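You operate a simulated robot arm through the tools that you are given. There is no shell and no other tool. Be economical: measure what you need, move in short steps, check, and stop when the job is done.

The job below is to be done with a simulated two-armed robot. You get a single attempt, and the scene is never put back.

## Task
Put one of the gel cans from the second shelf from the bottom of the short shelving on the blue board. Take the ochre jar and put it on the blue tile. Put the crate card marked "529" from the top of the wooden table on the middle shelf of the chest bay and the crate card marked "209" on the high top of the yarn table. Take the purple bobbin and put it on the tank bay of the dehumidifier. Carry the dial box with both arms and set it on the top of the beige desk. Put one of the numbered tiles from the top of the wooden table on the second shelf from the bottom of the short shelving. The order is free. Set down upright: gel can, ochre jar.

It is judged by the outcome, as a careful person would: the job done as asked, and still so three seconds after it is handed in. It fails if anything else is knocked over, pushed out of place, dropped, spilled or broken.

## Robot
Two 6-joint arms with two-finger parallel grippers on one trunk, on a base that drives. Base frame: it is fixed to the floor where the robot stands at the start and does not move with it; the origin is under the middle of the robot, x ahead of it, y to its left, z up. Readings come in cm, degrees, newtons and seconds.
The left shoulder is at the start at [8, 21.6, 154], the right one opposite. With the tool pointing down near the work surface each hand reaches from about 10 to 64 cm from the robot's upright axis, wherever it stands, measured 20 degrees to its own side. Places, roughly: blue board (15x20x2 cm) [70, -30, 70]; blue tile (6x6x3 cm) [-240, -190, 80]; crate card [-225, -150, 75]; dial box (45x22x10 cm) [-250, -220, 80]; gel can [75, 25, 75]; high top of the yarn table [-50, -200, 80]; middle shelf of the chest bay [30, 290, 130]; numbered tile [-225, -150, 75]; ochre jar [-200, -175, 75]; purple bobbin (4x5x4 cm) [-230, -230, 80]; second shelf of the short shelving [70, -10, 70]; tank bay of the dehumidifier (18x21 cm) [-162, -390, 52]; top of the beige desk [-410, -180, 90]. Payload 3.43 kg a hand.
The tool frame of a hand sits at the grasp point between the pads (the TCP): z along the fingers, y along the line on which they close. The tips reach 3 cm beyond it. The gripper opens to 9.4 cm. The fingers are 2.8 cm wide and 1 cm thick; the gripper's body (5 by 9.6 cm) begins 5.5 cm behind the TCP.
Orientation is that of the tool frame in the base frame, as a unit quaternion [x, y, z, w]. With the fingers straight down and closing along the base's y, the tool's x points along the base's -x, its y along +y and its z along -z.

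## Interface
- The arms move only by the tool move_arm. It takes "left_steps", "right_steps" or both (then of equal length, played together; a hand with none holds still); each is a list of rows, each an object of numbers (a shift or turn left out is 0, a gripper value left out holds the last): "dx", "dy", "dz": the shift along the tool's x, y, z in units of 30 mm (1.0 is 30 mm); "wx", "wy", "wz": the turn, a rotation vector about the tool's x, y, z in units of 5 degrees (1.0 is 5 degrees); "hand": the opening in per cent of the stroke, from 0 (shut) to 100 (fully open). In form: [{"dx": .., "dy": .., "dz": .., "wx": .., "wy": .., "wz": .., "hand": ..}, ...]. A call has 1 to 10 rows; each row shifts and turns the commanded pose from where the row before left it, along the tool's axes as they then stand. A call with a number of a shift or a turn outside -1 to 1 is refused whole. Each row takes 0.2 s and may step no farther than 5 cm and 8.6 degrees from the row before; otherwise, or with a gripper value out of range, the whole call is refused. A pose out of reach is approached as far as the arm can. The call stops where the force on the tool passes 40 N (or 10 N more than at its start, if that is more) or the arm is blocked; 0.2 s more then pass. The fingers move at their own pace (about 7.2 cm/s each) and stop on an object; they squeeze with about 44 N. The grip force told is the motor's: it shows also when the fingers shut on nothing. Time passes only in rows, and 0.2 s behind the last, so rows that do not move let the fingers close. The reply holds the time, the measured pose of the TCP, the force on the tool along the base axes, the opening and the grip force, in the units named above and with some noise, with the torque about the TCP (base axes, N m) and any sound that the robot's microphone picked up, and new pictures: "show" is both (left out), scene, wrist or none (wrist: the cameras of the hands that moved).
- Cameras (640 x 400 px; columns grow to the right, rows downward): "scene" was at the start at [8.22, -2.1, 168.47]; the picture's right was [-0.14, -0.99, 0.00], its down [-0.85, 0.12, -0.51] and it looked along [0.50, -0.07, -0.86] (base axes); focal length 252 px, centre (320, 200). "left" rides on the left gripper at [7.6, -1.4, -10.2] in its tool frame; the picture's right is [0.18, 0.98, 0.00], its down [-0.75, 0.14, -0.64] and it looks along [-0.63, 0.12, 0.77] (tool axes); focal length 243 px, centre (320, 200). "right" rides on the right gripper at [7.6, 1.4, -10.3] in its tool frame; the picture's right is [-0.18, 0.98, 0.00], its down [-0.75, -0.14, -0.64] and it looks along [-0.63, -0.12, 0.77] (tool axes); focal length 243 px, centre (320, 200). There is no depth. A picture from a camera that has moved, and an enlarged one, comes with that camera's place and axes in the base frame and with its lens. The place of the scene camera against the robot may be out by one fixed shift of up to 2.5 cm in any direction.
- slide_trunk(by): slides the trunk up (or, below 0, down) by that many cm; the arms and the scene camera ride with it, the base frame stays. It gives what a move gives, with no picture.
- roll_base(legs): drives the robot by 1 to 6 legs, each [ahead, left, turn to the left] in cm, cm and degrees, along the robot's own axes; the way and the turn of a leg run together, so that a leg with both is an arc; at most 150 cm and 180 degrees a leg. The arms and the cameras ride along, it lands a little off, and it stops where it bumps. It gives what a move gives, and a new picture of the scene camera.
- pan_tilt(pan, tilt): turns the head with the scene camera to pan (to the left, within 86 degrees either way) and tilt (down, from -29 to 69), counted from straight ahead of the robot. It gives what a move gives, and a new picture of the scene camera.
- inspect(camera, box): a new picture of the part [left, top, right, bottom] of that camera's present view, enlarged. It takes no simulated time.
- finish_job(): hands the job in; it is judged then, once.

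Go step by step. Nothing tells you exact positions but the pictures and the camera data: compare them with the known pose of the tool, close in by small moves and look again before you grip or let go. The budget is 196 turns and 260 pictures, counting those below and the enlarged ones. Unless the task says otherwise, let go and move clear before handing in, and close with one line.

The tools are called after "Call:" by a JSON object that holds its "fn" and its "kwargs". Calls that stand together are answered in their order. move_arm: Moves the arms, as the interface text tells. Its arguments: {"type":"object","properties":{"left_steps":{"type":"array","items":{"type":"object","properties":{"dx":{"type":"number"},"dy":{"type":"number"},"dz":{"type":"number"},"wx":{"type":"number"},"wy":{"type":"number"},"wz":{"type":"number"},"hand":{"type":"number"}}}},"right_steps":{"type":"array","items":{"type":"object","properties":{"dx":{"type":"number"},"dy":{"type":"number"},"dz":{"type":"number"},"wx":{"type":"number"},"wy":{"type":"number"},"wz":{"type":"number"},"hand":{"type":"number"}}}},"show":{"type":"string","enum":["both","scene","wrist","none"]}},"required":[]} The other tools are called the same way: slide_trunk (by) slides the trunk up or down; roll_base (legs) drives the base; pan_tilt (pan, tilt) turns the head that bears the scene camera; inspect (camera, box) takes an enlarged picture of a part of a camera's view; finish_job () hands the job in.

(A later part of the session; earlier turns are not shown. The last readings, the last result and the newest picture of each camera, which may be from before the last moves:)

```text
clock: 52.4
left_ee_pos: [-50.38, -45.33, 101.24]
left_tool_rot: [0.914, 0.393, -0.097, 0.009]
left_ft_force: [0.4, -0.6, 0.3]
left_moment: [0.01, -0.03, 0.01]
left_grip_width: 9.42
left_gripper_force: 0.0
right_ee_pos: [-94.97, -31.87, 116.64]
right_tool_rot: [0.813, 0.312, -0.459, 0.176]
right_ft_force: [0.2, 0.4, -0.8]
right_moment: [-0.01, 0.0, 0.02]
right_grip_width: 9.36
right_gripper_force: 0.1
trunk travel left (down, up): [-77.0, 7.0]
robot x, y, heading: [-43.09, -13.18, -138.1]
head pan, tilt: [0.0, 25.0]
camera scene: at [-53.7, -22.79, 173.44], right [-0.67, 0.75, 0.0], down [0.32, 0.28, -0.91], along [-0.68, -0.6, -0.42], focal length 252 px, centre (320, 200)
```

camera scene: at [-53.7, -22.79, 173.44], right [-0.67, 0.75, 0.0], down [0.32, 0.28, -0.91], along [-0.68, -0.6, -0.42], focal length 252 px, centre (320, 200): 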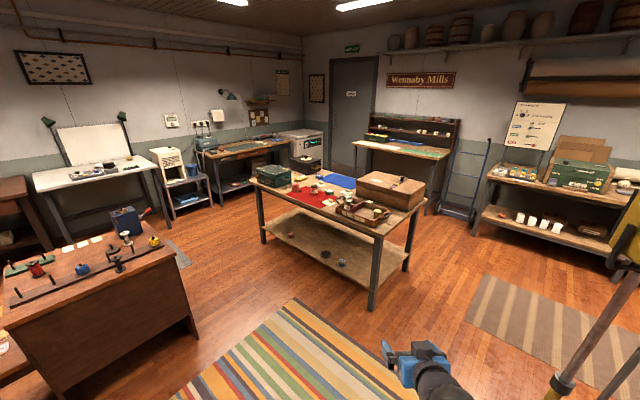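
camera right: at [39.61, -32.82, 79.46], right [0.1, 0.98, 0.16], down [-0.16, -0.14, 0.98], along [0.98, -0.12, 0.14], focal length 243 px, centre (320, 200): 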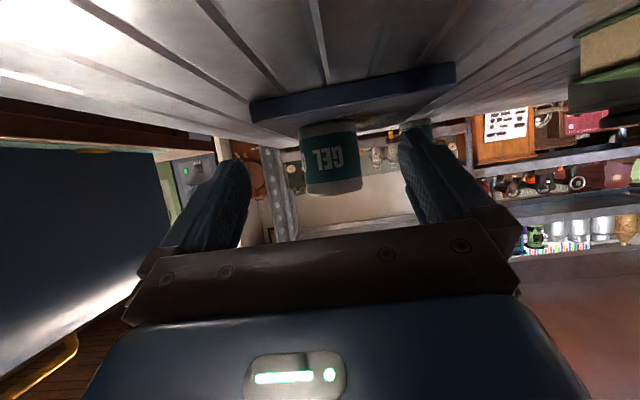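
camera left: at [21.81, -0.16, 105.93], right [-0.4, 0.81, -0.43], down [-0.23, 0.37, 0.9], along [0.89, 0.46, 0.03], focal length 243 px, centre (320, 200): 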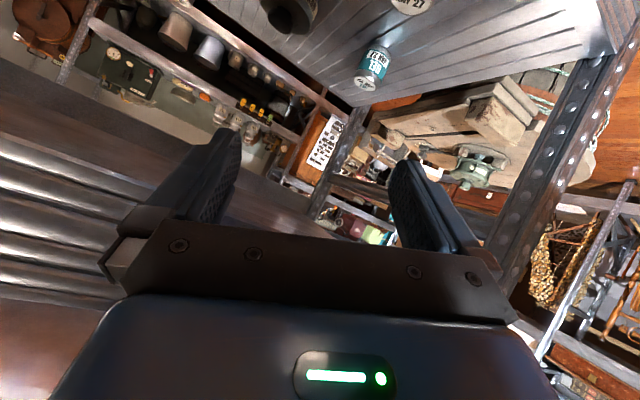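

The wooden table spans roughly x -300..-195, y -250..-95. I'll drive to its near side and face -x.

Call:
{"fn": "roll_base", "kwargs": {"legs": [[90, 15, 0], [78, 15, 0], [0, 0, -42]]}}

Call:
{"fn": "pan_tilt", "kwargs": {"pan": 0, "tilt": 40}}

```text
clock: 63.0
left_ee_pos: [-175.99, -165.69, 101.18]
left_tool_rot: [0.995, 0.033, -0.095, -0.028]
left_ft_force: [-0.5, 0.0, 0.0]
left_moment: [-0.02, -0.01, -0.02]
left_grip_width: 9.37
left_gripper_force: 0.1
right_ee_pos: [-199.77, -125.72, 116.58]
right_tool_rot: [0.871, -0.005, -0.492, -0.003]
right_ft_force: [-0.5, 0.1, 0.2]
right_moment: [0.0, 0.0, 0.01]
right_grip_width: 9.41
right_gripper_force: 0.0
trunk travel left (down, up): [-77.0, 7.0]
robot x, y, heading: [-149.55, -147.37, 179.3]
head pan, tilt: [0.0, 25.0]
camera scene: at [-162.82, -148.15, 173.44], right [0.01, 1.0, 0.0], down [0.42, -0.01, -0.91], along [-0.91, 0.01, -0.42], focal length 252 px, centre (320, 200)
```

scene: 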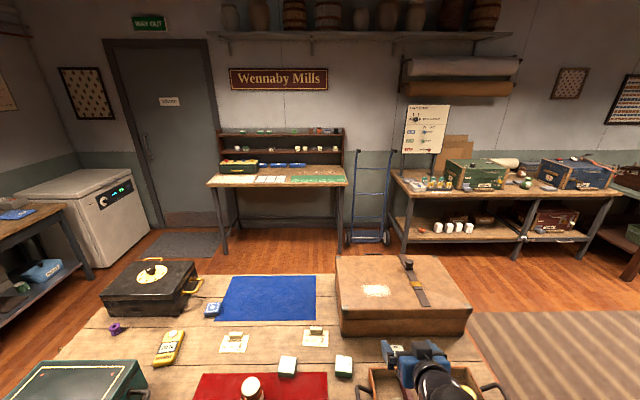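

```text
clock: 63.8
left_ee_pos: [-175.99, -165.68, 101.2]
left_tool_rot: [0.995, 0.032, -0.094, -0.027]
left_ft_force: [0.3, -0.7, 0.3]
left_moment: [0.01, 0.02, -0.02]
left_grip_width: 9.39
left_gripper_force: 0.0
right_ee_pos: [-199.76, -125.56, 116.72]
right_tool_rot: [0.871, -0.006, -0.491, -0.004]
right_ft_force: [0.5, -0.6, -0.1]
right_moment: [-0.03, 0.02, 0.0]
right_grip_width: 9.39
right_gripper_force: 0.1
trunk travel left (down, up): [-77.0, 7.0]
robot x, y, heading: [-149.51, -147.05, 179.3]
head pan, tilt: [0.0, 40.0]
camera scene: at [-162.13, -148.12, 171.11], right [0.01, 1.0, 0.0], down [0.64, -0.01, -0.77], along [-0.77, 0.01, -0.64], focal length 252 px, centre (320, 200)
```

scene: 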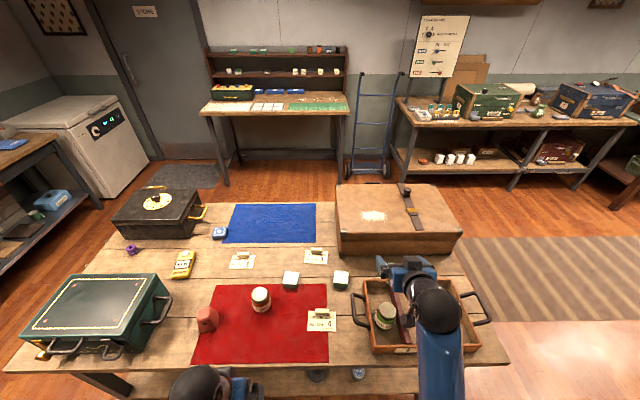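

The table is in full view. I'll zoom in to identify the cards, tiles and jar.

Call:
{"fn": "inspect", "kwargs": {"camera": "scene", "box": [180, 220, 380, 345]}}

Call:
{"fn": "inspect", "kwargs": {"camera": "scene", "box": [100, 175, 260, 275]}}

Call:
{"fn": "inspect", "kwargs": {"camera": "scene", "box": [190, 40, 360, 146]}}

```text
3.20 times, centred on (280, 282) of scene
camera zoom: at [-162.13, -148.12, 171.11], right [0.01, 1.0, 0.0], down [0.64, -0.01, -0.77], along [-0.77, 0.01, -0.64], focal length 808 px, centre (448, -64)
```

zoom: 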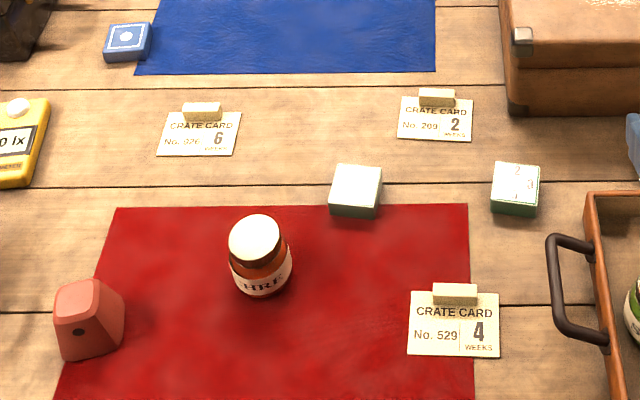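

```text
4.00 times, centred on (180, 225) of scene
camera zoom: at [-162.13, -148.12, 171.11], right [0.01, 1.0, 0.0], down [0.64, -0.01, -0.77], along [-0.77, 0.01, -0.64], focal length 1009 px, centre (880, 100)
```

zoom: 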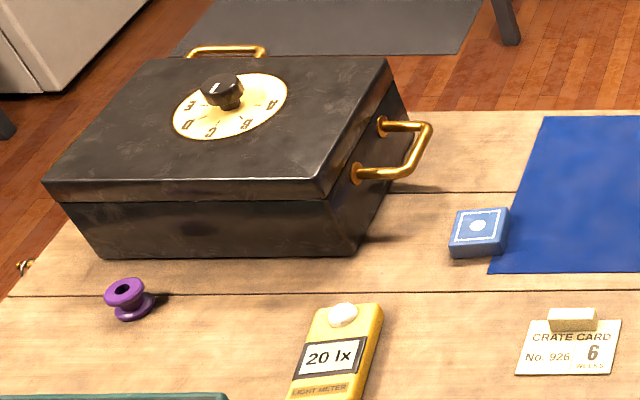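

```text
3.76 times, centred on (275, 93) of scene
camera zoom: at [-162.13, -148.12, 171.11], right [0.01, 1.0, 0.0], down [0.64, -0.01, -0.77], along [-0.77, 0.01, -0.64], focal length 950 px, centre (489, 603)
```

zoom: 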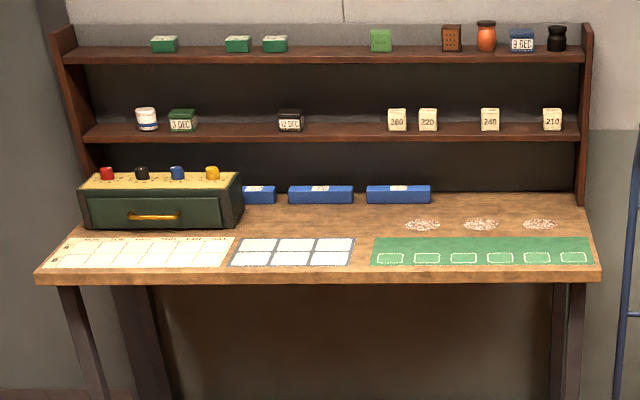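

I've got positions for everything on the table: the OCHRE jar near (-212, -170), card 529 near (-208, -147), numbered tiles near (-224, -160) and (-224, -138), card 209 near (-238, -149), the blue tile near (-250, -197), the bobbin near (-240, -236), and the dial box at the far left corner. First I'll take a numbered tile with the left hand, so I'm preparing both arms.

Call:
{"fn": "roll_base", "kwargs": {"legs": [[-12, -9, 0]]}}

Call:
{"fn": "move_arm", "kwargs": {"left_steps": [{"dx": -1}, {"dx": -1}, {"dx": -1}, {"dx": -1}, {"wy": -1}, {"wy": -1}, {"wy": -1}, {"wy": -1}, {"wy": -1}, {"wy": -1}], "right_steps": [{"dx": -0.85, "dz": -0.52}, {"dx": -0.85, "dz": -0.52}, {"dx": -0.85, "dz": -0.52}, {"dx": -0.85, "dz": -0.52}, {"dx": -0.85, "dz": -0.52}, {}, {}, {}, {}, {}], "show": "none"}}

```text
clock: 65.2
left_ee_pos: [-164.04, -157.19, 101.13]
left_tool_rot: [0.995, 0.034, -0.093, -0.028]
left_ft_force: [0.6, 0.0, -0.4]
left_moment: [0.02, -0.03, -0.03]
left_grip_width: 9.38
left_gripper_force: 0.1
right_ee_pos: [-187.94, -117.21, 116.49]
right_tool_rot: [0.872, -0.003, -0.49, -0.004]
right_ft_force: [-1.1, -0.1, -0.1]
right_moment: [0.0, -0.03, -0.01]
right_grip_width: 9.38
right_gripper_force: 0.0
trunk travel left (down, up): [-77.0, 7.0]
robot x, y, heading: [-136.99, -138.61, 179.6]
head pan, tilt: [0.0, 40.0]
camera scene: at [-150.35, -139.7, 171.07], right [0.01, 1.0, 0.0], down [0.64, -0.01, -0.76], along [-0.76, 0.01, -0.64], focal length 252 px, centre (320, 200)
```

scene: 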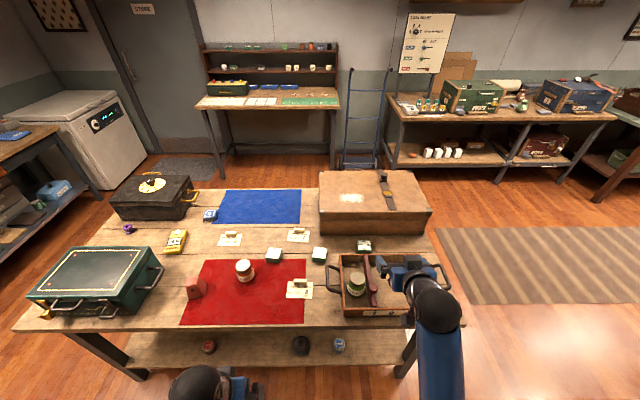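

```text
clock: 67.3
left_ee_pos: [-175.52, -157.88, 103.27]
left_tool_rot: [0.936, 0.04, -0.35, -0.018]
left_ft_force: [0.3, -0.2, 0.0]
left_moment: [0.0, -0.01, 0.01]
left_grip_width: 9.4
left_gripper_force: 0.0
left hand out of reach, approached as far as the arm can: row 4
right_ee_pos: [-189.14, -117.19, 131.43]
right_tool_rot: [0.871, -0.004, -0.491, -0.003]
right_ft_force: [0.6, 0.0, 0.9]
right_moment: [-0.01, -0.02, 0.01]
right_grip_width: 9.37
right_gripper_force: 0.0
right hand out of reach, approached as far as the arm can: row 3, 4, 5
trunk travel left (down, up): [-77.0, 7.0]
robot x, y, heading: [-137.15, -138.61, 179.5]
head pan, tilt: [0.0, 40.0]
```

Call:
{"fn": "move_arm", "kwargs": {"left_steps": [{"wy": -1}, {"wy": -1}, {"dx": -0.6, "dz": 0.8}, {"dx": -0.6, "dz": 0.8}, {"dx": -0.6, "dz": 0.8}, {"dx": -0.6, "dz": 0.8}, {"dx": -0.6, "dz": 0.8}, {"dx": -0.6, "dz": 0.8}, {"dx": -0.6, "dz": 0.8}], "show": "none"}}

Call:
{"fn": "slide_trunk", "kwargs": {"by": -15}}

Call:
{"fn": "roll_base", "kwargs": {"legs": [[13, 0, 0]]}}

Call:
{"fn": "inspect", "kwargs": {"camera": "left", "box": [0, 0, 640, 400]}}

```text
clock: 69.3
left_ee_pos: [-196.83, -159.32, 102.19]
left_tool_rot: [0.903, 0.041, -0.427, -0.014]
left_ft_force: [0.4, -0.3, -0.3]
left_moment: [0.02, 0.0, -0.01]
left_grip_width: 9.36
left_gripper_force: 0.0
right_ee_pos: [-189.41, -117.12, 131.39]
right_tool_rot: [0.871, -0.004, -0.49, -0.003]
right_ft_force: [-0.6, -0.3, -0.4]
right_moment: [0.01, 0.02, 0.02]
right_grip_width: 9.38
right_gripper_force: 0.1
trunk travel left (down, up): [-77.0, 7.0]
robot x, y, heading: [-136.99, -138.67, 179.3]
head pan, tilt: [0.0, 40.0]
```

```text
clock: 71.1
left_ee_pos: [-196.72, -159.3, 87.27]
left_tool_rot: [0.902, 0.04, -0.429, -0.015]
left_ft_force: [0.0, -0.2, 0.2]
left_moment: [-0.03, -0.02, -0.01]
left_grip_width: 9.4
left_gripper_force: 0.0
right_ee_pos: [-189.28, -117.25, 116.34]
right_tool_rot: [0.871, -0.005, -0.491, -0.004]
right_ft_force: [0.3, 0.2, 0.0]
right_moment: [0.02, 0.0, 0.01]
right_grip_width: 9.39
right_gripper_force: 0.1
trunk travel left (down, up): [-62.0, 22.0]
robot x, y, heading: [-136.67, -138.58, 179.4]
head pan, tilt: [0.0, 40.0]
```

```text
clock: 72.4
left_ee_pos: [-209.65, -159.11, 87.32]
left_tool_rot: [0.902, 0.042, -0.429, -0.014]
left_ft_force: [0.0, 0.1, 0.0]
left_moment: [0.02, -0.02, -0.03]
left_grip_width: 9.4
left_gripper_force: 0.0
right_ee_pos: [-201.81, -117.04, 116.46]
right_tool_rot: [0.871, -0.004, -0.492, -0.004]
right_ft_force: [0.5, 0.6, 0.5]
right_moment: [0.01, 0.01, 0.01]
right_grip_width: 9.42
right_gripper_force: 0.0
trunk travel left (down, up): [-62.0, 22.0]
robot x, y, heading: [-149.95, -138.16, 179.2]
head pan, tilt: [0.0, 40.0]
camera scene: at [-162.66, -139.28, 156.13], right [0.01, 1.0, 0.0], down [0.64, -0.01, -0.77], along [-0.77, 0.01, -0.64], focal length 252 px, centre (320, 200)
```

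scene: 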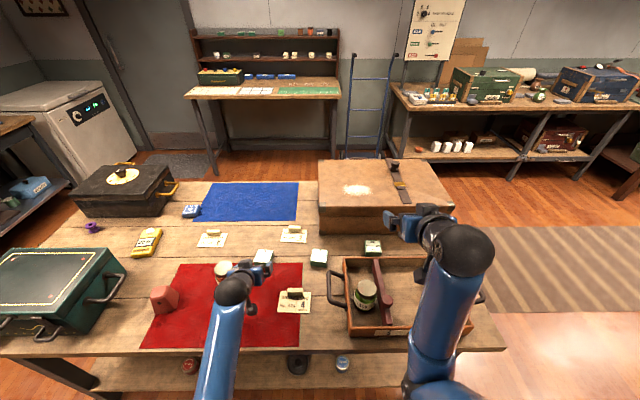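

```text
1.00 times, centred on (320, 200) of left (not enlarged: the box is as wide or as high as the picture)
camera zoom: at [-196.82, -156.9, 88.02], right [0.18, -0.96, -0.2], down [0.03, -0.2, 0.98], along [-0.98, -0.18, 0.0], focal length 243 px, centre (320, 200)
```

zoom: 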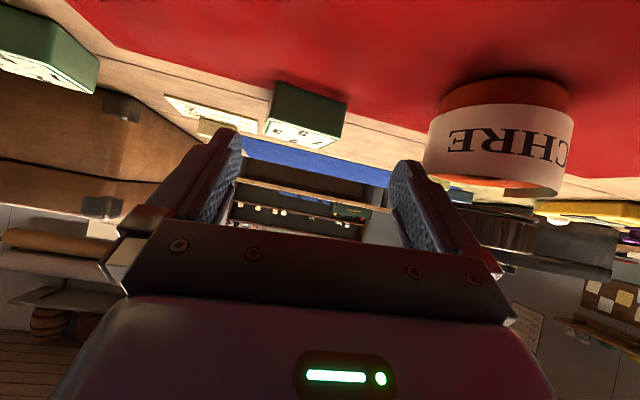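

The jar sits close to the left finger's path to this tile. The next tile at y≈-139 is clearer, so I'll shift the base right 20 cm.

Call:
{"fn": "roll_base", "kwargs": {"legs": [[0, -20.3, 0]]}}

Call:
{"fn": "inspect", "kwargs": {"camera": "left", "box": [0, 0, 640, 400]}}

```text
clock: 74.0
left_ee_pos: [-209.35, -139.5, 87.14]
left_tool_rot: [0.903, 0.043, -0.427, -0.014]
left_ft_force: [0.1, 0.0, -1.0]
left_moment: [0.0, 0.04, 0.01]
left_grip_width: 9.39
left_gripper_force: 0.0
right_ee_pos: [-202.04, -97.51, 116.43]
right_tool_rot: [0.871, -0.002, -0.491, -0.003]
right_ft_force: [-0.4, 0.6, -0.4]
right_moment: [-0.01, -0.03, -0.02]
right_grip_width: 9.38
right_gripper_force: 0.1
trunk travel left (down, up): [-62.0, 22.0]
robot x, y, heading: [-150.1, -118.51, 179.7]
head pan, tilt: [0.0, 40.0]
camera scene: at [-162.72, -119.61, 156.1], right [0.01, 1.0, 0.0], down [0.64, 0.0, -0.77], along [-0.77, 0.01, -0.64], focal length 252 px, centre (320, 200)
```

scene: 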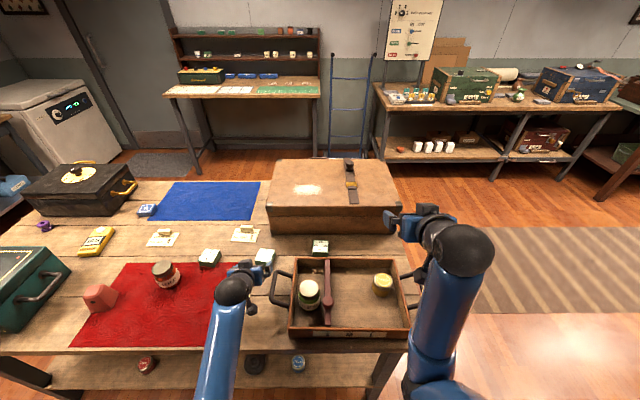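

```text
1.00 times, centred on (320, 200) of left (not enlarged: the box is as wide or as high as the picture)
camera zoom: at [-196.67, -137.29, 87.9], right [0.18, -0.96, -0.2], down [0.03, -0.2, 0.98], along [-0.98, -0.18, -0.01], focal length 243 px, centre (320, 200)
```

zoom: 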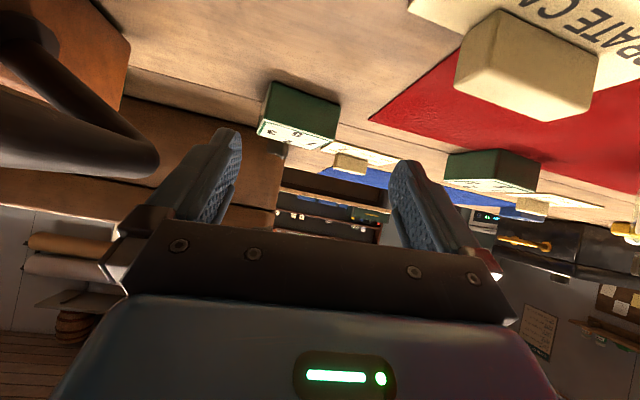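

Tile 2 lies straight ahead between the tray handle and card 529. I'll go forward at height, then check before descending.

Call:
{"fn": "move_arm", "kwargs": {"left_steps": [{"dx": -0.44, "dy": -0.05, "dz": 0.85}, {"dx": -0.44, "dy": -0.05, "dz": 0.85}, {"dx": -0.44, "dy": -0.05, "dz": 0.85}, {"dx": -0.44, "dy": -0.05, "dz": 0.85}, {"dx": -0.44, "dy": -0.05, "dz": 0.85}], "show": "both"}}

```text
clock: 75.2
left_ee_pos: [-223.6, -139.13, 84.3]
left_tool_rot: [0.903, 0.044, -0.427, -0.013]
left_ft_force: [-0.4, -0.4, 0.4]
left_moment: [-0.01, -0.04, -0.01]
left_grip_width: 9.41
left_gripper_force: 0.1
right_ee_pos: [-202.13, -97.3, 116.28]
right_tool_rot: [0.872, -0.001, -0.49, -0.002]
right_ft_force: [-0.2, -0.3, -0.1]
right_moment: [-0.03, 0.0, -0.01]
right_grip_width: 9.41
right_gripper_force: 0.1
trunk travel left (down, up): [-62.0, 22.0]
robot x, y, heading: [-150.14, -118.22, 179.6]
head pan, tilt: [0.0, 40.0]
camera scene: at [-162.89, -119.38, 156.09], right [0.01, 1.0, 0.0], down [0.64, 0.0, -0.77], along [-0.77, 0.0, -0.64], focal length 252 px, centre (320, 200)
camera left: at [-210.9, -136.93, 85.2], right [0.18, -0.96, -0.2], down [0.03, -0.2, 0.98], along [-0.98, -0.18, -0.01], focal length 243 px, centre (320, 200)
```

scene: 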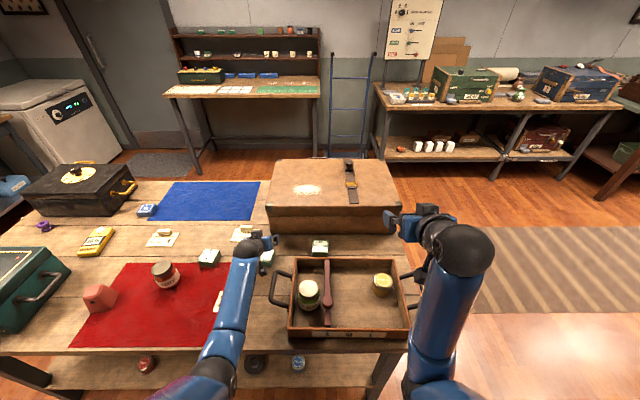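
left: 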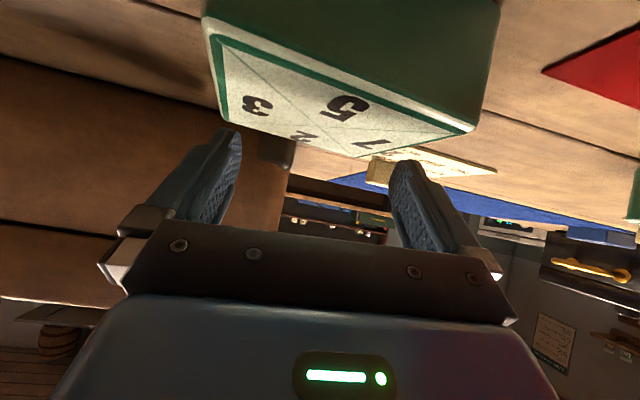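

Close up, the tile is nearer and taller than I assumed: its centre is at about x -219 and its top at z≈82.6, so the table is at about 78.5. I'll back up 4.5 cm and lower slightly.

Call:
{"fn": "move_arm", "kwargs": {"left_steps": [{"dx": 0.4, "dy": -0.05, "dz": -0.6}, {"dx": 0.55, "dy": -0.05, "dz": -0.5}, {"dx": 0.45, "dz": 0.3}], "show": "wrist"}}

```text
clock: 76.0
left_ee_pos: [-218.86, -138.51, 83.23]
left_tool_rot: [0.9, 0.043, -0.433, -0.012]
left_ft_force: [5.0, -1.1, 16.7]
left_moment: [-0.83, 0.03, 0.16]
left_grip_width: 9.44
left_gripper_force: 0.1
right_ee_pos: [-201.79, -97.16, 116.58]
right_tool_rot: [0.871, -0.002, -0.491, -0.002]
right_ft_force: [-0.9, -0.4, 0.2]
right_moment: [0.0, -0.01, 0.02]
right_grip_width: 9.4
right_gripper_force: 0.0
trunk travel left (down, up): [-62.0, 22.0]
robot x, y, heading: [-149.84, -118.76, 179.6]
head pan, tilt: [0.0, 40.0]
camera left: at [-206.3, -136.31, 83.86], right [0.18, -0.96, -0.2], down [0.04, -0.2, 0.98], along [-0.98, -0.18, 0.01], focal length 243 px, centre (320, 200)
```

left: 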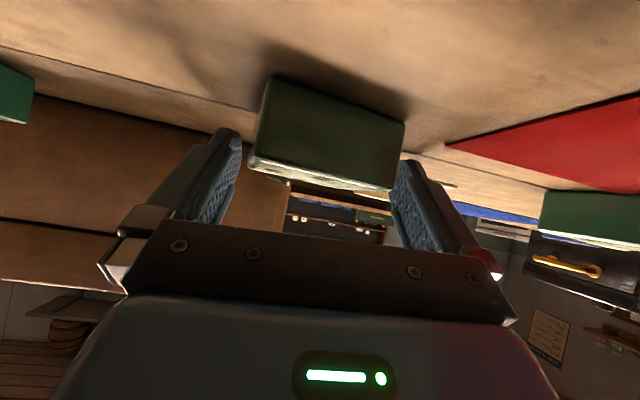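

The fingertips just touched the table, which puts it at z≈80. The tile is centred between the fingers, so I'll relieve slightly, grip and lift.

Call:
{"fn": "move_arm", "kwargs": {"left_steps": [{"dx": -0.12, "dz": -0.1}, {"hand": 0}, {"hand": 0}, {"hand": 0}, {"dx": -0.25, "dz": -0.2}, {"dx": -0.5, "dz": -0.4}, {"dx": -0.5, "dz": -0.4}], "show": "wrist"}}

```text
clock: 77.6
left_ee_pos: [-219.03, -138.81, 87.84]
left_tool_rot: [0.903, 0.043, -0.428, -0.013]
left_ft_force: [-0.2, -0.4, -1.4]
left_moment: [0.0, -0.02, -0.03]
left_grip_width: 6.25
left_gripper_force: 44.1
right_ee_pos: [-202.1, -97.19, 116.41]
right_tool_rot: [0.872, -0.002, -0.49, -0.002]
right_ft_force: [0.9, -0.2, 0.2]
right_moment: [0.0, -0.03, -0.02]
right_grip_width: 9.39
right_gripper_force: 0.2
trunk travel left (down, up): [-62.0, 22.0]
robot x, y, heading: [-149.77, -118.24, 179.7]
head pan, tilt: [0.0, 40.0]
camera left: at [-206.38, -136.6, 88.59], right [0.18, -0.96, -0.2], down [0.03, -0.2, 0.98], along [-0.98, -0.18, -0.01], focal length 243 px, centre (320, 200)
```

left: 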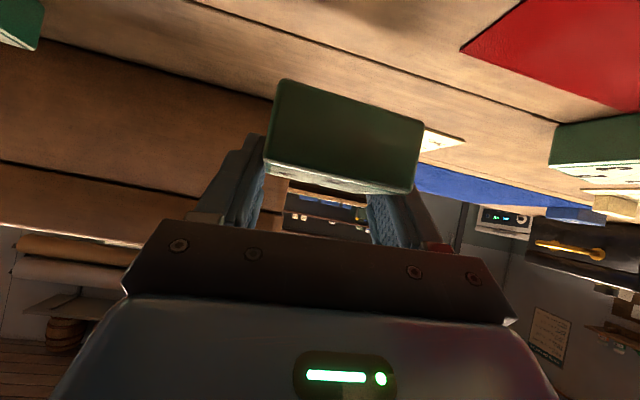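

The tile is in hand. I'll raise it and shift the base left 50 cm to line up the right hand with card 529.

Call:
{"fn": "move_arm", "kwargs": {"left_steps": [{"dx": -0.77, "dy": -0.06, "dz": -0.63}, {"dx": -0.77, "dy": -0.06, "dz": -0.63}, {"dx": -0.77, "dy": -0.06, "dz": -0.63}, {"dx": -0.77, "dy": -0.06, "dz": -0.63}], "show": "none"}}

Call:
{"fn": "roll_base", "kwargs": {"legs": [[0, 49.5, 0]]}}

Call:
{"fn": "inspect", "kwargs": {"camera": "right", "box": [0, 0, 640, 400]}}

```text
clock: 78.6
left_ee_pos: [-218.96, -138.91, 99.55]
left_tool_rot: [0.903, 0.043, -0.428, -0.013]
left_ft_force: [-0.2, -0.9, -1.9]
left_moment: [0.02, 0.03, 0.01]
left_grip_width: 6.2
left_gripper_force: 44.0
right_ee_pos: [-202.08, -97.34, 116.42]
right_tool_rot: [0.871, -0.003, -0.491, -0.002]
right_ft_force: [-0.9, -0.3, 0.3]
right_moment: [0.03, 0.02, -0.01]
right_grip_width: 9.38
right_gripper_force: 0.0
trunk travel left (down, up): [-62.0, 22.0]
robot x, y, heading: [-149.83, -118.43, 179.8]
head pan, tilt: [0.0, 40.0]
```

```text
clock: 81.5
left_ee_pos: [-219.59, -187.21, 99.68]
left_tool_rot: [0.902, 0.04, -0.429, -0.014]
left_ft_force: [0.0, -0.2, -1.3]
left_moment: [-0.02, 0.02, 0.01]
left_grip_width: 6.23
left_gripper_force: 44.0
right_ee_pos: [-202.37, -145.58, 116.43]
right_tool_rot: [0.871, -0.006, -0.49, -0.004]
right_ft_force: [0.8, 0.7, 0.6]
right_moment: [-0.01, 0.0, 0.0]
right_grip_width: 9.4
right_gripper_force: 0.0
trunk travel left (down, up): [-62.0, 22.0]
robot x, y, heading: [-150.08, -166.8, 179.4]
head pan, tilt: [0.0, 40.0]
camera scene: at [-163.22, -167.88, 156.1], right [0.01, 1.0, 0.0], down [0.64, -0.01, -0.77], along [-0.77, 0.01, -0.64], focal length 252 px, centre (320, 200)
```

scene: 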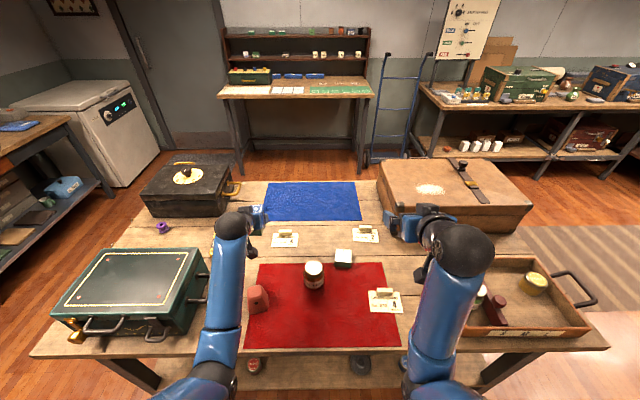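

```text
1.00 times, centred on (320, 200) of right (not enlarged: the box is as wide or as high as the picture)
camera zoom: at [-189.67, -147.26, 115.21], right [-0.11, -0.98, 0.16], down [0.16, 0.14, 0.98], along [-0.98, 0.13, 0.14], focal length 243 px, centre (320, 200)
```

zoom: 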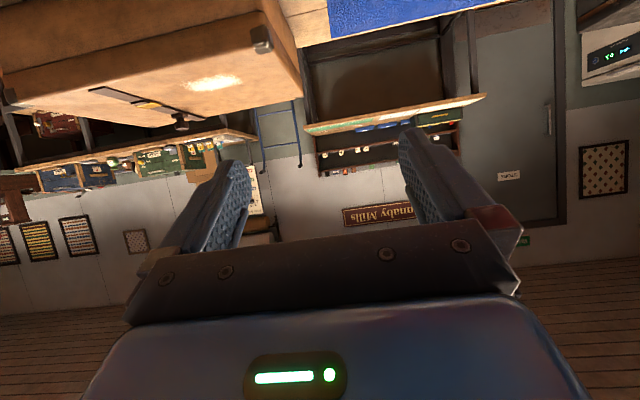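

Call:
{"fn": "move_arm", "kwargs": {"right_steps": [{"dx": 0.8, "dz": 0.6, "dy": 0.03}, {"dx": 0.8, "dz": 0.6, "dy": 0.03}, {"dx": 0.8, "dz": 0.6, "dy": 0.03}, {"dx": 0.8, "dz": 0.6, "dy": 0.03}, {"dx": 0.8, "dz": 0.6, "dy": 0.03}, {"dx": 0.8, "dz": 0.6, "dy": 0.03}, {"dx": 0.8, "dz": 0.6, "dy": 0.03}, {"dx": 0.8, "dz": 0.6, "dy": 0.03}, {"dx": 0.8, "dz": 0.6, "dy": 0.03}, {"dx": 0.5, "dz": 0.4, "dy": 0.03}], "show": "both"}}

```text
clock: 83.7
left_ee_pos: [-219.69, -187.17, 99.63]
left_tool_rot: [0.903, 0.04, -0.428, -0.015]
left_ft_force: [0.0, -0.1, -1.3]
left_moment: [0.04, 0.05, 0.0]
left_grip_width: 6.18
left_gripper_force: 44.1
right_ee_pos: [-205.18, -146.39, 87.53]
right_tool_rot: [0.871, -0.005, -0.491, -0.004]
right_ft_force: [0.6, 0.4, 0.2]
right_moment: [0.0, -0.02, 0.01]
right_grip_width: 9.41
right_gripper_force: 0.2
trunk travel left (down, up): [-62.0, 22.0]
robot x, y, heading: [-150.14, -167.15, 179.2]
head pan, tilt: [0.0, 40.0]
camera scene: at [-163.23, -168.01, 156.1], right [0.01, 1.0, 0.0], down [0.64, -0.01, -0.77], along [-0.77, 0.01, -0.64], focal length 252 px, centre (320, 200)
camera right: at [-192.41, -148.15, 86.39], right [-0.11, -0.98, 0.16], down [0.16, 0.14, 0.98], along [-0.98, 0.13, 0.14], focal length 243 px, centre (320, 200)
```

scene: 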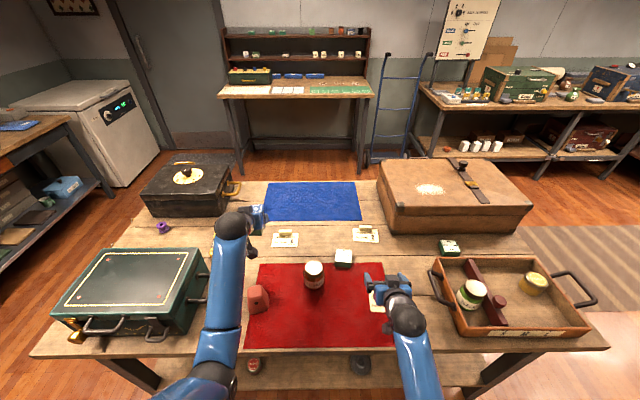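
right: 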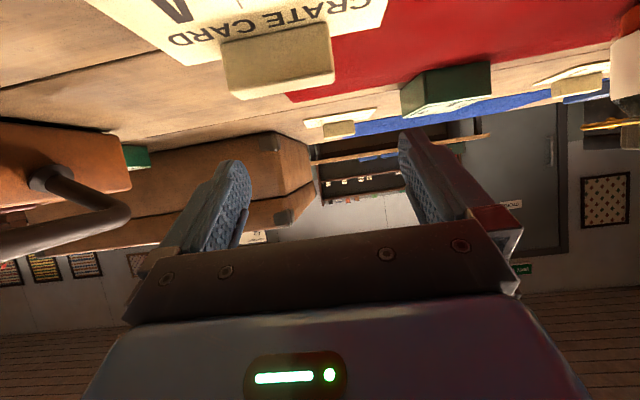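

The card's block is at about (-204.5, -145.7, 82). I'll lower onto it so the fingertips straddle its ends.

Call:
{"fn": "move_arm", "kwargs": {"right_steps": [{"dx": 0.53, "dy": -0.07, "dz": 0.03}, {"dx": 0.53, "dy": -0.07, "dz": 0.03}, {"dx": 0.5, "dy": -0.06, "dz": 0.03}], "show": "wrist"}}

```text
clock: 84.5
left_ee_pos: [-219.51, -187.26, 99.66]
left_tool_rot: [0.903, 0.041, -0.428, -0.015]
left_ft_force: [-1.1, -0.9, -1.1]
left_moment: [0.0, 0.04, 0.0]
left_grip_width: 6.2
left_gripper_force: 44.0
right_ee_pos: [-202.97, -145.87, 83.5]
right_tool_rot: [0.872, -0.005, -0.49, -0.004]
right_ft_force: [-0.5, -0.2, 0.0]
right_moment: [-0.05, -0.02, -0.04]
right_grip_width: 9.42
right_gripper_force: 0.0
trunk travel left (down, up): [-62.0, 22.0]
robot x, y, heading: [-150.54, -167.12, 179.0]
head pan, tilt: [0.0, 40.0]
camera right: at [-190.29, -147.58, 82.28], right [-0.11, -0.98, 0.16], down [0.16, 0.14, 0.98], along [-0.98, 0.13, 0.14], focal length 243 px, centre (320, 200)
```

right: 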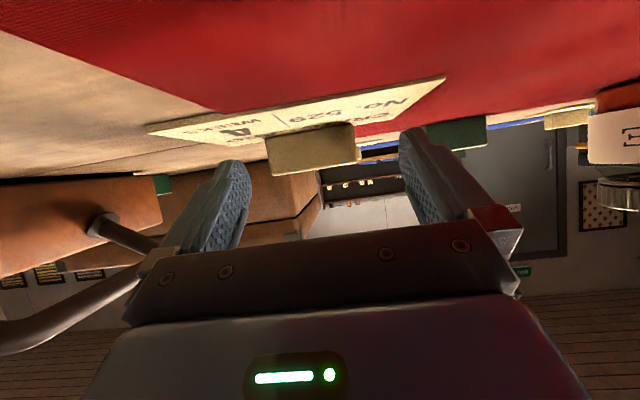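

Call:
{"fn": "move_arm", "kwargs": {"right_steps": [{"dz": 0.25}, {"hand": 0}, {"hand": 0}, {"hand": 0}, {"hand": 0}, {"dx": -0.28, "dz": -0.17}, {"dx": -0.28, "dz": -0.17}, {"dx": -0.28, "dz": -0.17}], "show": "wrist"}}

```text
clock: 86.3
left_ee_pos: [-219.64, -187.34, 99.66]
left_tool_rot: [0.903, 0.04, -0.427, -0.015]
left_ft_force: [0.3, -0.1, -2.1]
left_moment: [0.01, 0.01, 0.0]
left_grip_width: 6.21
left_gripper_force: 44.1
right_ee_pos: [-203.91, -145.96, 85.99]
right_tool_rot: [0.871, -0.005, -0.491, -0.004]
right_ft_force: [0.5, -0.2, 0.3]
right_moment: [0.0, 0.01, 0.01]
right_grip_width: 4.86
right_gripper_force: 43.7
trunk travel left (down, up): [-62.0, 22.0]
robot x, y, heading: [-150.36, -166.83, 179.3]
head pan, tilt: [0.0, 40.0]
camera right: at [-191.14, -147.64, 84.78], right [-0.11, -0.98, 0.16], down [0.16, 0.14, 0.98], along [-0.98, 0.13, 0.14], focal length 243 px, centre (320, 200)
```

right: 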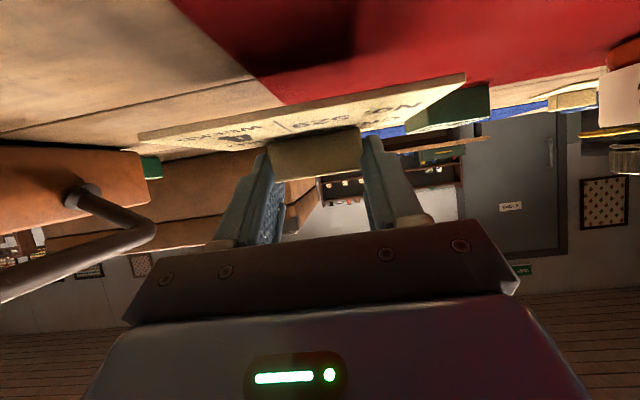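

Card 529 is in the right hand and the tile is in the left. I'll raise the card, back off from the table, pull the right hand in, and drive toward the shelving.

Call:
{"fn": "move_arm", "kwargs": {"right_steps": [{"dx": -0.85, "dz": -0.52}, {"dx": -0.85, "dz": -0.52}, {"dx": -0.85, "dz": -0.52}, {"dx": -0.85, "dz": -0.52}, {"dx": -0.85, "dz": -0.52}, {"dx": -0.85, "dz": -0.52}], "show": "none"}}

Call:
{"fn": "roll_base", "kwargs": {"legs": [[-10, 0, 0], [0, -110, 0]]}}

Call:
{"fn": "move_arm", "kwargs": {"right_steps": [{"dx": 0.58, "dz": -0.9}, {"dx": 0.58, "dz": -0.9}, {"dx": 0.58, "dz": -0.9}, {"dx": 0.58, "dz": -0.9}, {"dx": 0.58, "dz": -0.9}, {"dx": 0.58, "dz": -0.9}], "show": "none"}}

Call:
{"fn": "roll_base", "kwargs": {"legs": [[0, 0, -179.3], [100, 40, 0]]}}

```text
clock: 87.7
left_ee_pos: [-219.71, -187.29, 99.53]
left_tool_rot: [0.903, 0.041, -0.428, -0.014]
left_ft_force: [-1.0, 0.9, -2.0]
left_moment: [0.02, 0.0, 0.02]
left_grip_width: 6.17
left_gripper_force: 43.4
right_ee_pos: [-203.64, -145.86, 103.92]
right_tool_rot: [0.872, -0.004, -0.49, -0.003]
right_ft_force: [-0.2, 0.1, -0.1]
right_moment: [0.02, -0.02, 0.01]
right_grip_width: 4.85
right_gripper_force: 44.3
trunk travel left (down, up): [-62.0, 22.0]
robot x, y, heading: [-150.36, -166.86, 179.2]
head pan, tilt: [0.0, 40.0]
```

```text
clock: 93.9
left_ee_pos: [-207.99, -81.16, 99.61]
left_tool_rot: [0.903, 0.037, -0.428, -0.016]
left_ft_force: [-0.2, 0.5, -1.4]
left_moment: [-0.01, 0.05, 0.02]
left_grip_width: 6.17
left_gripper_force: 44.5
right_ee_pos: [-191.8, -40.02, 103.92]
right_tool_rot: [0.871, -0.009, -0.491, -0.007]
right_ft_force: [-0.1, -0.5, 0.0]
right_moment: [0.01, 0.0, 0.01]
right_grip_width: 4.85
right_gripper_force: 43.9
trunk travel left (down, up): [-62.0, 22.0]
robot x, y, heading: [-138.52, -61.29, 178.7]
head pan, tilt: [0.0, 40.0]
camera scene: at [-151.54, -62.49, 156.1], right [0.02, 1.0, 0.0], down [0.64, -0.01, -0.77], along [-0.77, 0.02, -0.64], focal length 252 px, centre (320, 200)
```

scene: 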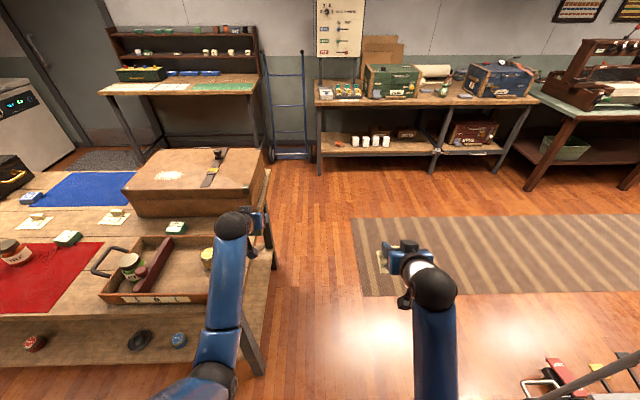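

```text
clock: 95.3
left_ee_pos: [-208.05, -81.08, 99.67]
left_tool_rot: [0.902, 0.035, -0.429, -0.017]
left_ft_force: [0.5, -0.1, -1.8]
left_moment: [-0.02, 0.01, 0.0]
left_grip_width: 6.14
left_gripper_force: 44.1
right_ee_pos: [-179.21, -41.16, 96.44]
right_tool_rot: [0.871, -0.009, -0.492, -0.007]
right_ft_force: [0.1, 0.3, 0.2]
right_moment: [0.03, 0.0, 0.0]
right_grip_width: 4.85
right_gripper_force: 43.9
right hand out of reach, approached as far as the arm can: row 2, 3, 4, 5, 6
trunk travel left (down, up): [-62.0, 22.0]
robot x, y, heading: [-138.79, -61.47, 178.6]
head pan, tilt: [0.0, 40.0]
```

```text
clock: 100.1
left_ee_pos: [-134.42, 10.94, 99.62]
left_tool_rot: [-0.551, 0.718, 0.243, 0.349]
left_ft_force: [0.2, -1.0, -0.9]
left_moment: [0.01, -0.01, -0.01]
left_grip_width: 6.18
left_gripper_force: 44.5
right_ee_pos: [-105.33, -30.41, 96.46]
right_tool_rot: [-0.489, 0.72, 0.275, 0.408]
right_ft_force: [-0.6, -0.3, -0.2]
right_moment: [0.0, 0.0, -0.01]
right_grip_width: 4.84
right_gripper_force: 43.9
trunk travel left (down, up): [-62.0, 22.0]
robot x, y, heading: [-138.85, -61.57, 68.3]
head pan, tilt: [0.0, 40.0]
stopped in leg 1: the force on the tool passed its limit at 132 N (the readings are from after the stop); the commanded pose is now the measured one
camera scene: at [-135.83, -51.95, 156.1], right [0.93, -0.37, 0.0], down [-0.24, -0.6, -0.77], along [0.28, 0.71, -0.64], focal length 252 px, centre (320, 200)
```

scene: 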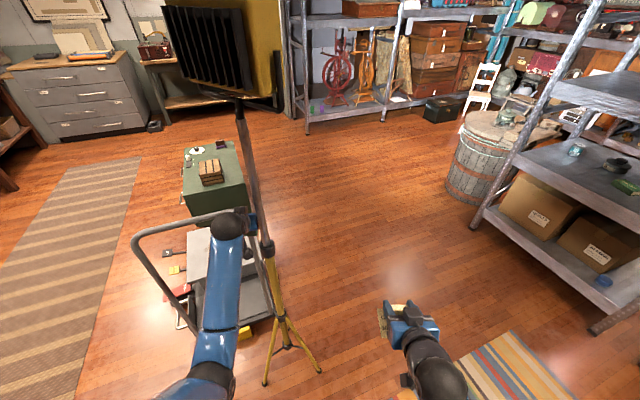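

The left hand bumped a floor-lamp pole that was nearer than I thought. I'll turn back a little and look.

Call:
{"fn": "roll_base", "kwargs": {"legs": [[0, 0, 20]]}}

```text
clock: 101.6
left_ee_pos: [-160.15, 7.71, 99.54]
left_tool_rot: [0.671, -0.608, -0.301, -0.3]
left_ft_force: [-0.5, 0.2, -2.7]
left_moment: [0.05, -0.01, 0.01]
left_grip_width: 6.18
left_gripper_force: 43.7
right_ee_pos: [-118.41, -20.54, 96.36]
right_tool_rot: [-0.612, 0.62, 0.344, 0.351]
right_ft_force: [-0.2, 1.2, 0.2]
right_moment: [-0.01, 0.04, -0.01]
right_grip_width: 4.84
right_gripper_force: 44.0
trunk travel left (down, up): [-62.0, 22.0]
robot x, y, heading: [-138.42, -61.64, 89.1]
head pan, tilt: [0.0, 40.0]
camera scene: at [-139.74, -51.09, 156.1], right [1.0, -0.02, 0.0], down [-0.01, -0.64, -0.77], along [0.01, 0.77, -0.64], focal length 252 px, centre (320, 200)
```

scene: 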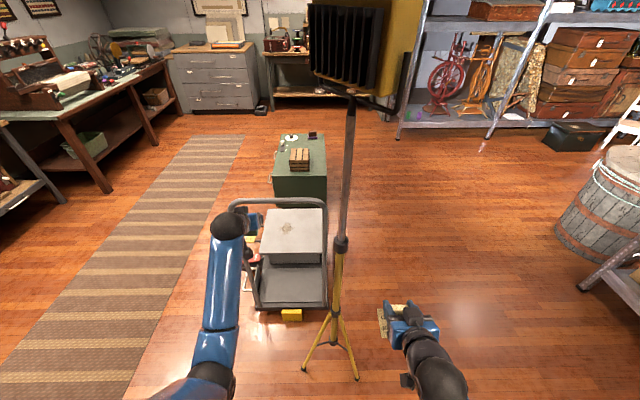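

The lamp is still upright. I'll back away from it, move along the clear strip, and only then turn toward the shelving.

Call:
{"fn": "roll_base", "kwargs": {"legs": [[-30, 0, 0], [0, -78, 0], [0, 0, -89], [0, 75, 0]]}}

Call:
{"fn": "pan_tilt", "kwargs": {"pan": 86, "tilt": 25}}

```text
clock: 114.8
left_ee_pos: [4.88, 9.74, 99.54]
left_tool_rot: [-0.051, 0.903, 0.004, 0.426]
left_ft_force: [0.2, 0.3, -1.5]
left_moment: [-0.01, -0.03, -0.01]
left_grip_width: 6.14
left_gripper_force: 44.1
right_ee_pos: [-22.88, -32.47, 96.31]
right_tool_rot: [0.0, 0.871, -0.001, 0.491]
right_ft_force: [0.5, -0.1, -0.9]
right_moment: [0.0, 0.04, 0.01]
right_grip_width: 4.81
right_gripper_force: 43.8
trunk travel left (down, up): [-62.0, 22.0]
robot x, y, heading: [-63.77, -12.75, -0.1]
head pan, tilt: [0.0, 40.0]
camera scene: at [-53.88, -14.17, 156.1], right [0.0, -1.0, 0.0], down [-0.64, 0.0, -0.77], along [0.77, 0.0, -0.64], focal length 252 px, centre (320, 200)
```

scene: 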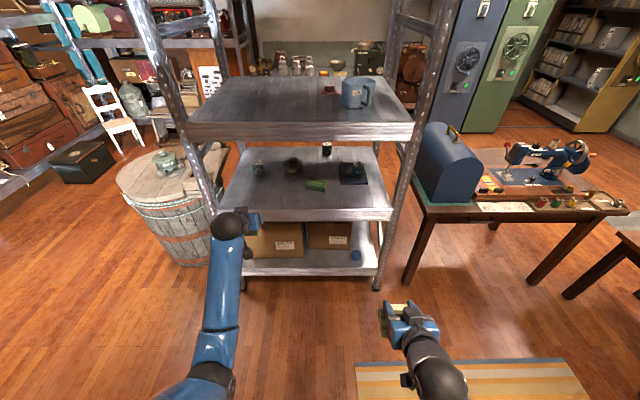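

```text
clock: 116.4
left_ee_pos: [4.92, 9.69, 99.64]
left_tool_rot: [-0.051, 0.903, 0.004, 0.426]
left_ft_force: [-0.3, 0.8, -2.3]
left_moment: [0.02, -0.01, 0.0]
left_grip_width: 6.18
left_gripper_force: 44.3
right_ee_pos: [-22.84, -32.31, 96.51]
right_tool_rot: [0.0, 0.871, -0.001, 0.491]
right_ft_force: [-0.1, -0.2, -1.0]
right_moment: [0.02, 0.01, -0.02]
right_grip_width: 4.83
right_gripper_force: 44.2
trunk travel left (down, up): [-62.0, 22.0]
robot x, y, heading: [-63.98, -12.9, -0.2]
head pan, tilt: [85.9, 25.0]
camera scene: at [-61.72, -4.89, 158.43], right [1.0, -0.07, 0.0], down [-0.03, -0.42, -0.91], along [0.07, 0.9, -0.42], focal length 252 px, centre (320, 200)
```

scene: 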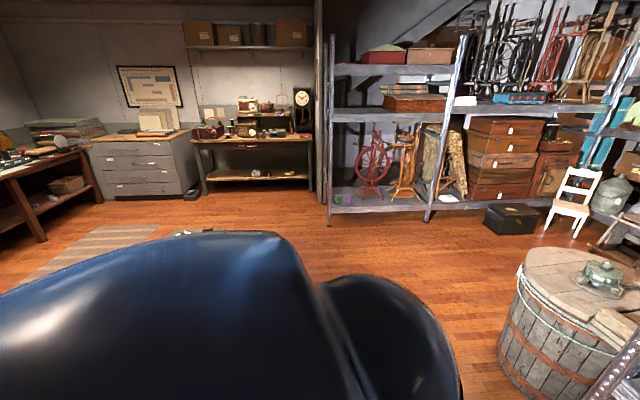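

The chest bay's middle shelf is visible, with free room on its left part. First I'll place the tile: lower the trunk and drive into the shelf opening.

Call:
{"fn": "slide_trunk", "kwargs": {"by": -14}}

Call:
{"fn": "pan_tilt", "kwargs": {"pan": 0, "tilt": 35}}

Call:
{"fn": "roll_base", "kwargs": {"legs": [[42, 0, 0]]}}

Call:
{"fn": "inspect", "kwargs": {"camera": "left", "box": [0, 0, 640, 400]}}

```text
clock: 118.1
left_ee_pos: [4.86, 9.69, 85.62]
left_tool_rot: [-0.05, 0.904, 0.004, 0.425]
left_ft_force: [0.2, 1.0, -1.4]
left_moment: [-0.02, 0.01, -0.01]
left_grip_width: 6.17
left_gripper_force: 43.8
right_ee_pos: [-22.88, -32.33, 82.44]
right_tool_rot: [0.0, 0.871, -0.001, 0.491]
right_ft_force: [0.0, -0.1, 0.1]
right_moment: [-0.01, -0.01, -0.01]
right_grip_width: 4.85
right_gripper_force: 44.0
trunk travel left (down, up): [-48.0, 36.0]
robot x, y, heading: [-63.84, -12.69, -0.3]
head pan, tilt: [85.9, 25.0]
```

```text
clock: 119.7
left_ee_pos: [4.87, 9.8, 85.61]
left_tool_rot: [-0.051, 0.904, 0.005, 0.425]
left_ft_force: [-0.6, 0.0, -2.1]
left_moment: [0.01, 0.0, -0.03]
left_grip_width: 6.14
left_gripper_force: 43.9
right_ee_pos: [-22.87, -32.35, 82.28]
right_tool_rot: [0.0, 0.871, -0.001, 0.491]
right_ft_force: [0.1, -0.8, -0.9]
right_moment: [0.01, -0.02, -0.03]
right_grip_width: 4.82
right_gripper_force: 44.2
trunk travel left (down, up): [-48.0, 36.0]
robot x, y, heading: [-63.86, -13.29, -0.3]
head pan, tilt: [0.0, 35.0]
camera scene: at [-53.58, -14.08, 142.86], right [0.0, -1.0, 0.0], down [-0.57, 0.0, -0.82], along [0.82, 0.0, -0.57], focal length 252 px, centre (320, 200)
```

scene: 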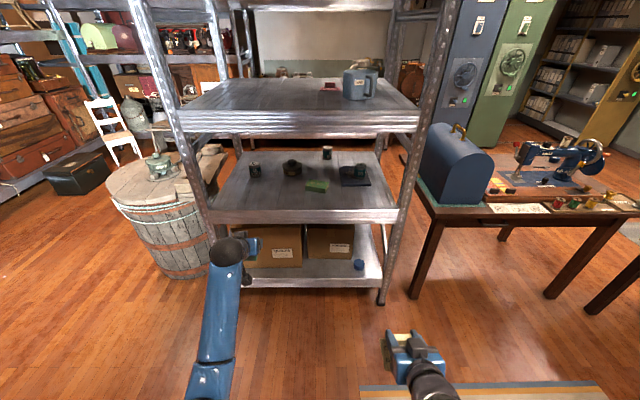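

```text
clock: 122.2
left_ee_pos: [45.53, 9.37, 85.7]
left_tool_rot: [-0.048, 0.904, 0.003, 0.425]
left_ft_force: [0.8, -0.6, -1.9]
left_moment: [0.01, 0.0, 0.01]
left_grip_width: 6.18
left_gripper_force: 43.8
right_ee_pos: [17.58, -32.86, 82.4]
right_tool_rot: [0.002, 0.871, -0.002, 0.491]
right_ft_force: [-0.6, 0.0, -0.7]
right_moment: [-0.02, -0.01, 0.01]
right_grip_width: 4.82
right_gripper_force: 44.0
trunk travel left (down, up): [-48.0, 36.0]
robot x, y, heading: [-23.33, -12.87, -0.3]
head pan, tilt: [0.0, 35.0]
camera scene: at [-13.06, -14.3, 142.86], right [-0.01, -1.0, 0.0], down [-0.57, 0.0, -0.82], along [0.82, -0.01, -0.57], focal length 252 px, centre (320, 200)
```

scene: 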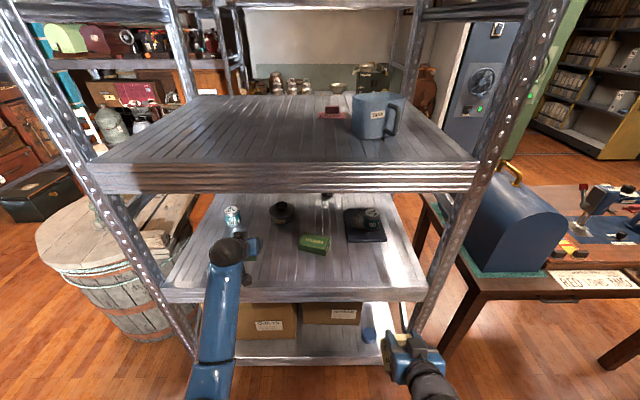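

```text
1.00 times, centred on (320, 200) of left (not enlarged: the box is as wide or as high as the picture)
camera zoom: at [33.01, 6.63, 86.41], right [-0.2, 0.96, -0.18], down [-0.03, 0.17, 0.98], along [0.98, 0.21, -0.01], focal length 243 px, centre (320, 200)
```

zoom: 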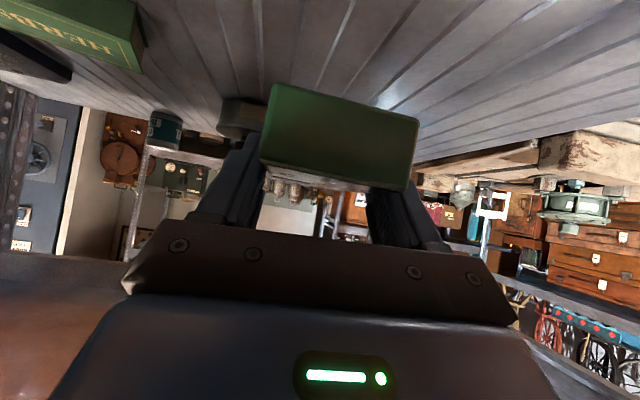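

Call:
{"fn": "move_arm", "kwargs": {"left_steps": [{"dx": 0.3, "dz": 0.59}, {"dx": 0.32, "dz": 0.59}, {"dx": 0.32, "dz": 0.59}, {"dx": 0.32, "dz": 0.55}, {"dx": 0.1, "dz": 0.08}, {"dx": 0.1, "dz": 0.08}], "show": "wrist"}}

```text
clock: 123.6
left_ee_pos: [48.46, 9.35, 77.53]
left_tool_rot: [-0.048, 0.904, 0.003, 0.426]
left_ft_force: [0.4, -0.3, -2.2]
left_moment: [0.01, -0.01, -0.01]
left_grip_width: 6.19
left_gripper_force: 43.8
right_ee_pos: [17.58, -32.84, 82.25]
right_tool_rot: [0.002, 0.871, -0.002, 0.491]
right_ft_force: [-0.6, 0.0, -0.2]
right_moment: [0.0, 0.02, -0.02]
right_grip_width: 4.81
right_gripper_force: 43.7
trunk travel left (down, up): [-48.0, 36.0]
robot x, y, heading: [-23.42, -12.85, -0.5]
head pan, tilt: [0.0, 35.0]
camera left: at [35.81, 6.7, 78.3], right [-0.2, 0.96, -0.18], down [-0.03, 0.17, 0.98], along [0.98, 0.21, -0.01], focal length 243 px, centre (320, 200)
```

left: 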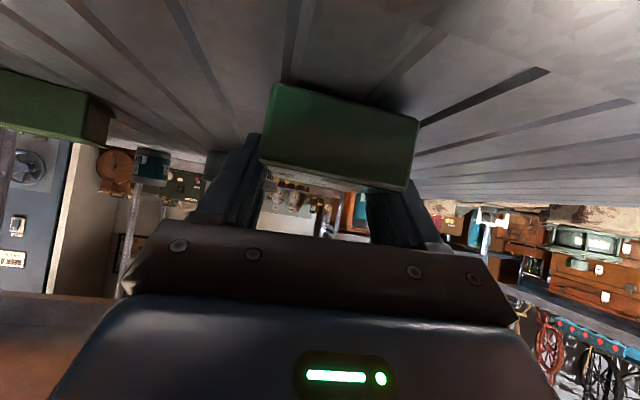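

Call:
{"fn": "move_arm", "kwargs": {"left_steps": [{"dx": 0.05, "dz": 0.04}, {"dx": 0.05, "dz": 0.04}, {"dx": 0.05, "dz": 0.04}, {"dx": 0.05, "dz": 0.04}], "show": "none"}}

```text
clock: 124.6
left_ee_pos: [48.36, 9.22, 77.24]
left_tool_rot: [-0.048, 0.902, 0.003, 0.429]
left_ft_force: [-2.2, 5.9, 18.4]
left_moment: [-0.42, 0.58, -0.18]
left_grip_width: 6.17
left_gripper_force: 44.3
right_ee_pos: [17.36, -32.75, 82.53]
right_tool_rot: [0.001, 0.87, -0.002, 0.492]
right_ft_force: [-1.1, -0.4, 0.3]
right_moment: [0.01, 0.03, -0.01]
right_grip_width: 4.82
right_gripper_force: 44.6
trunk travel left (down, up): [-48.0, 36.0]
robot x, y, heading: [-23.55, -13.36, -0.1]
head pan, tilt: [0.0, 35.0]
```

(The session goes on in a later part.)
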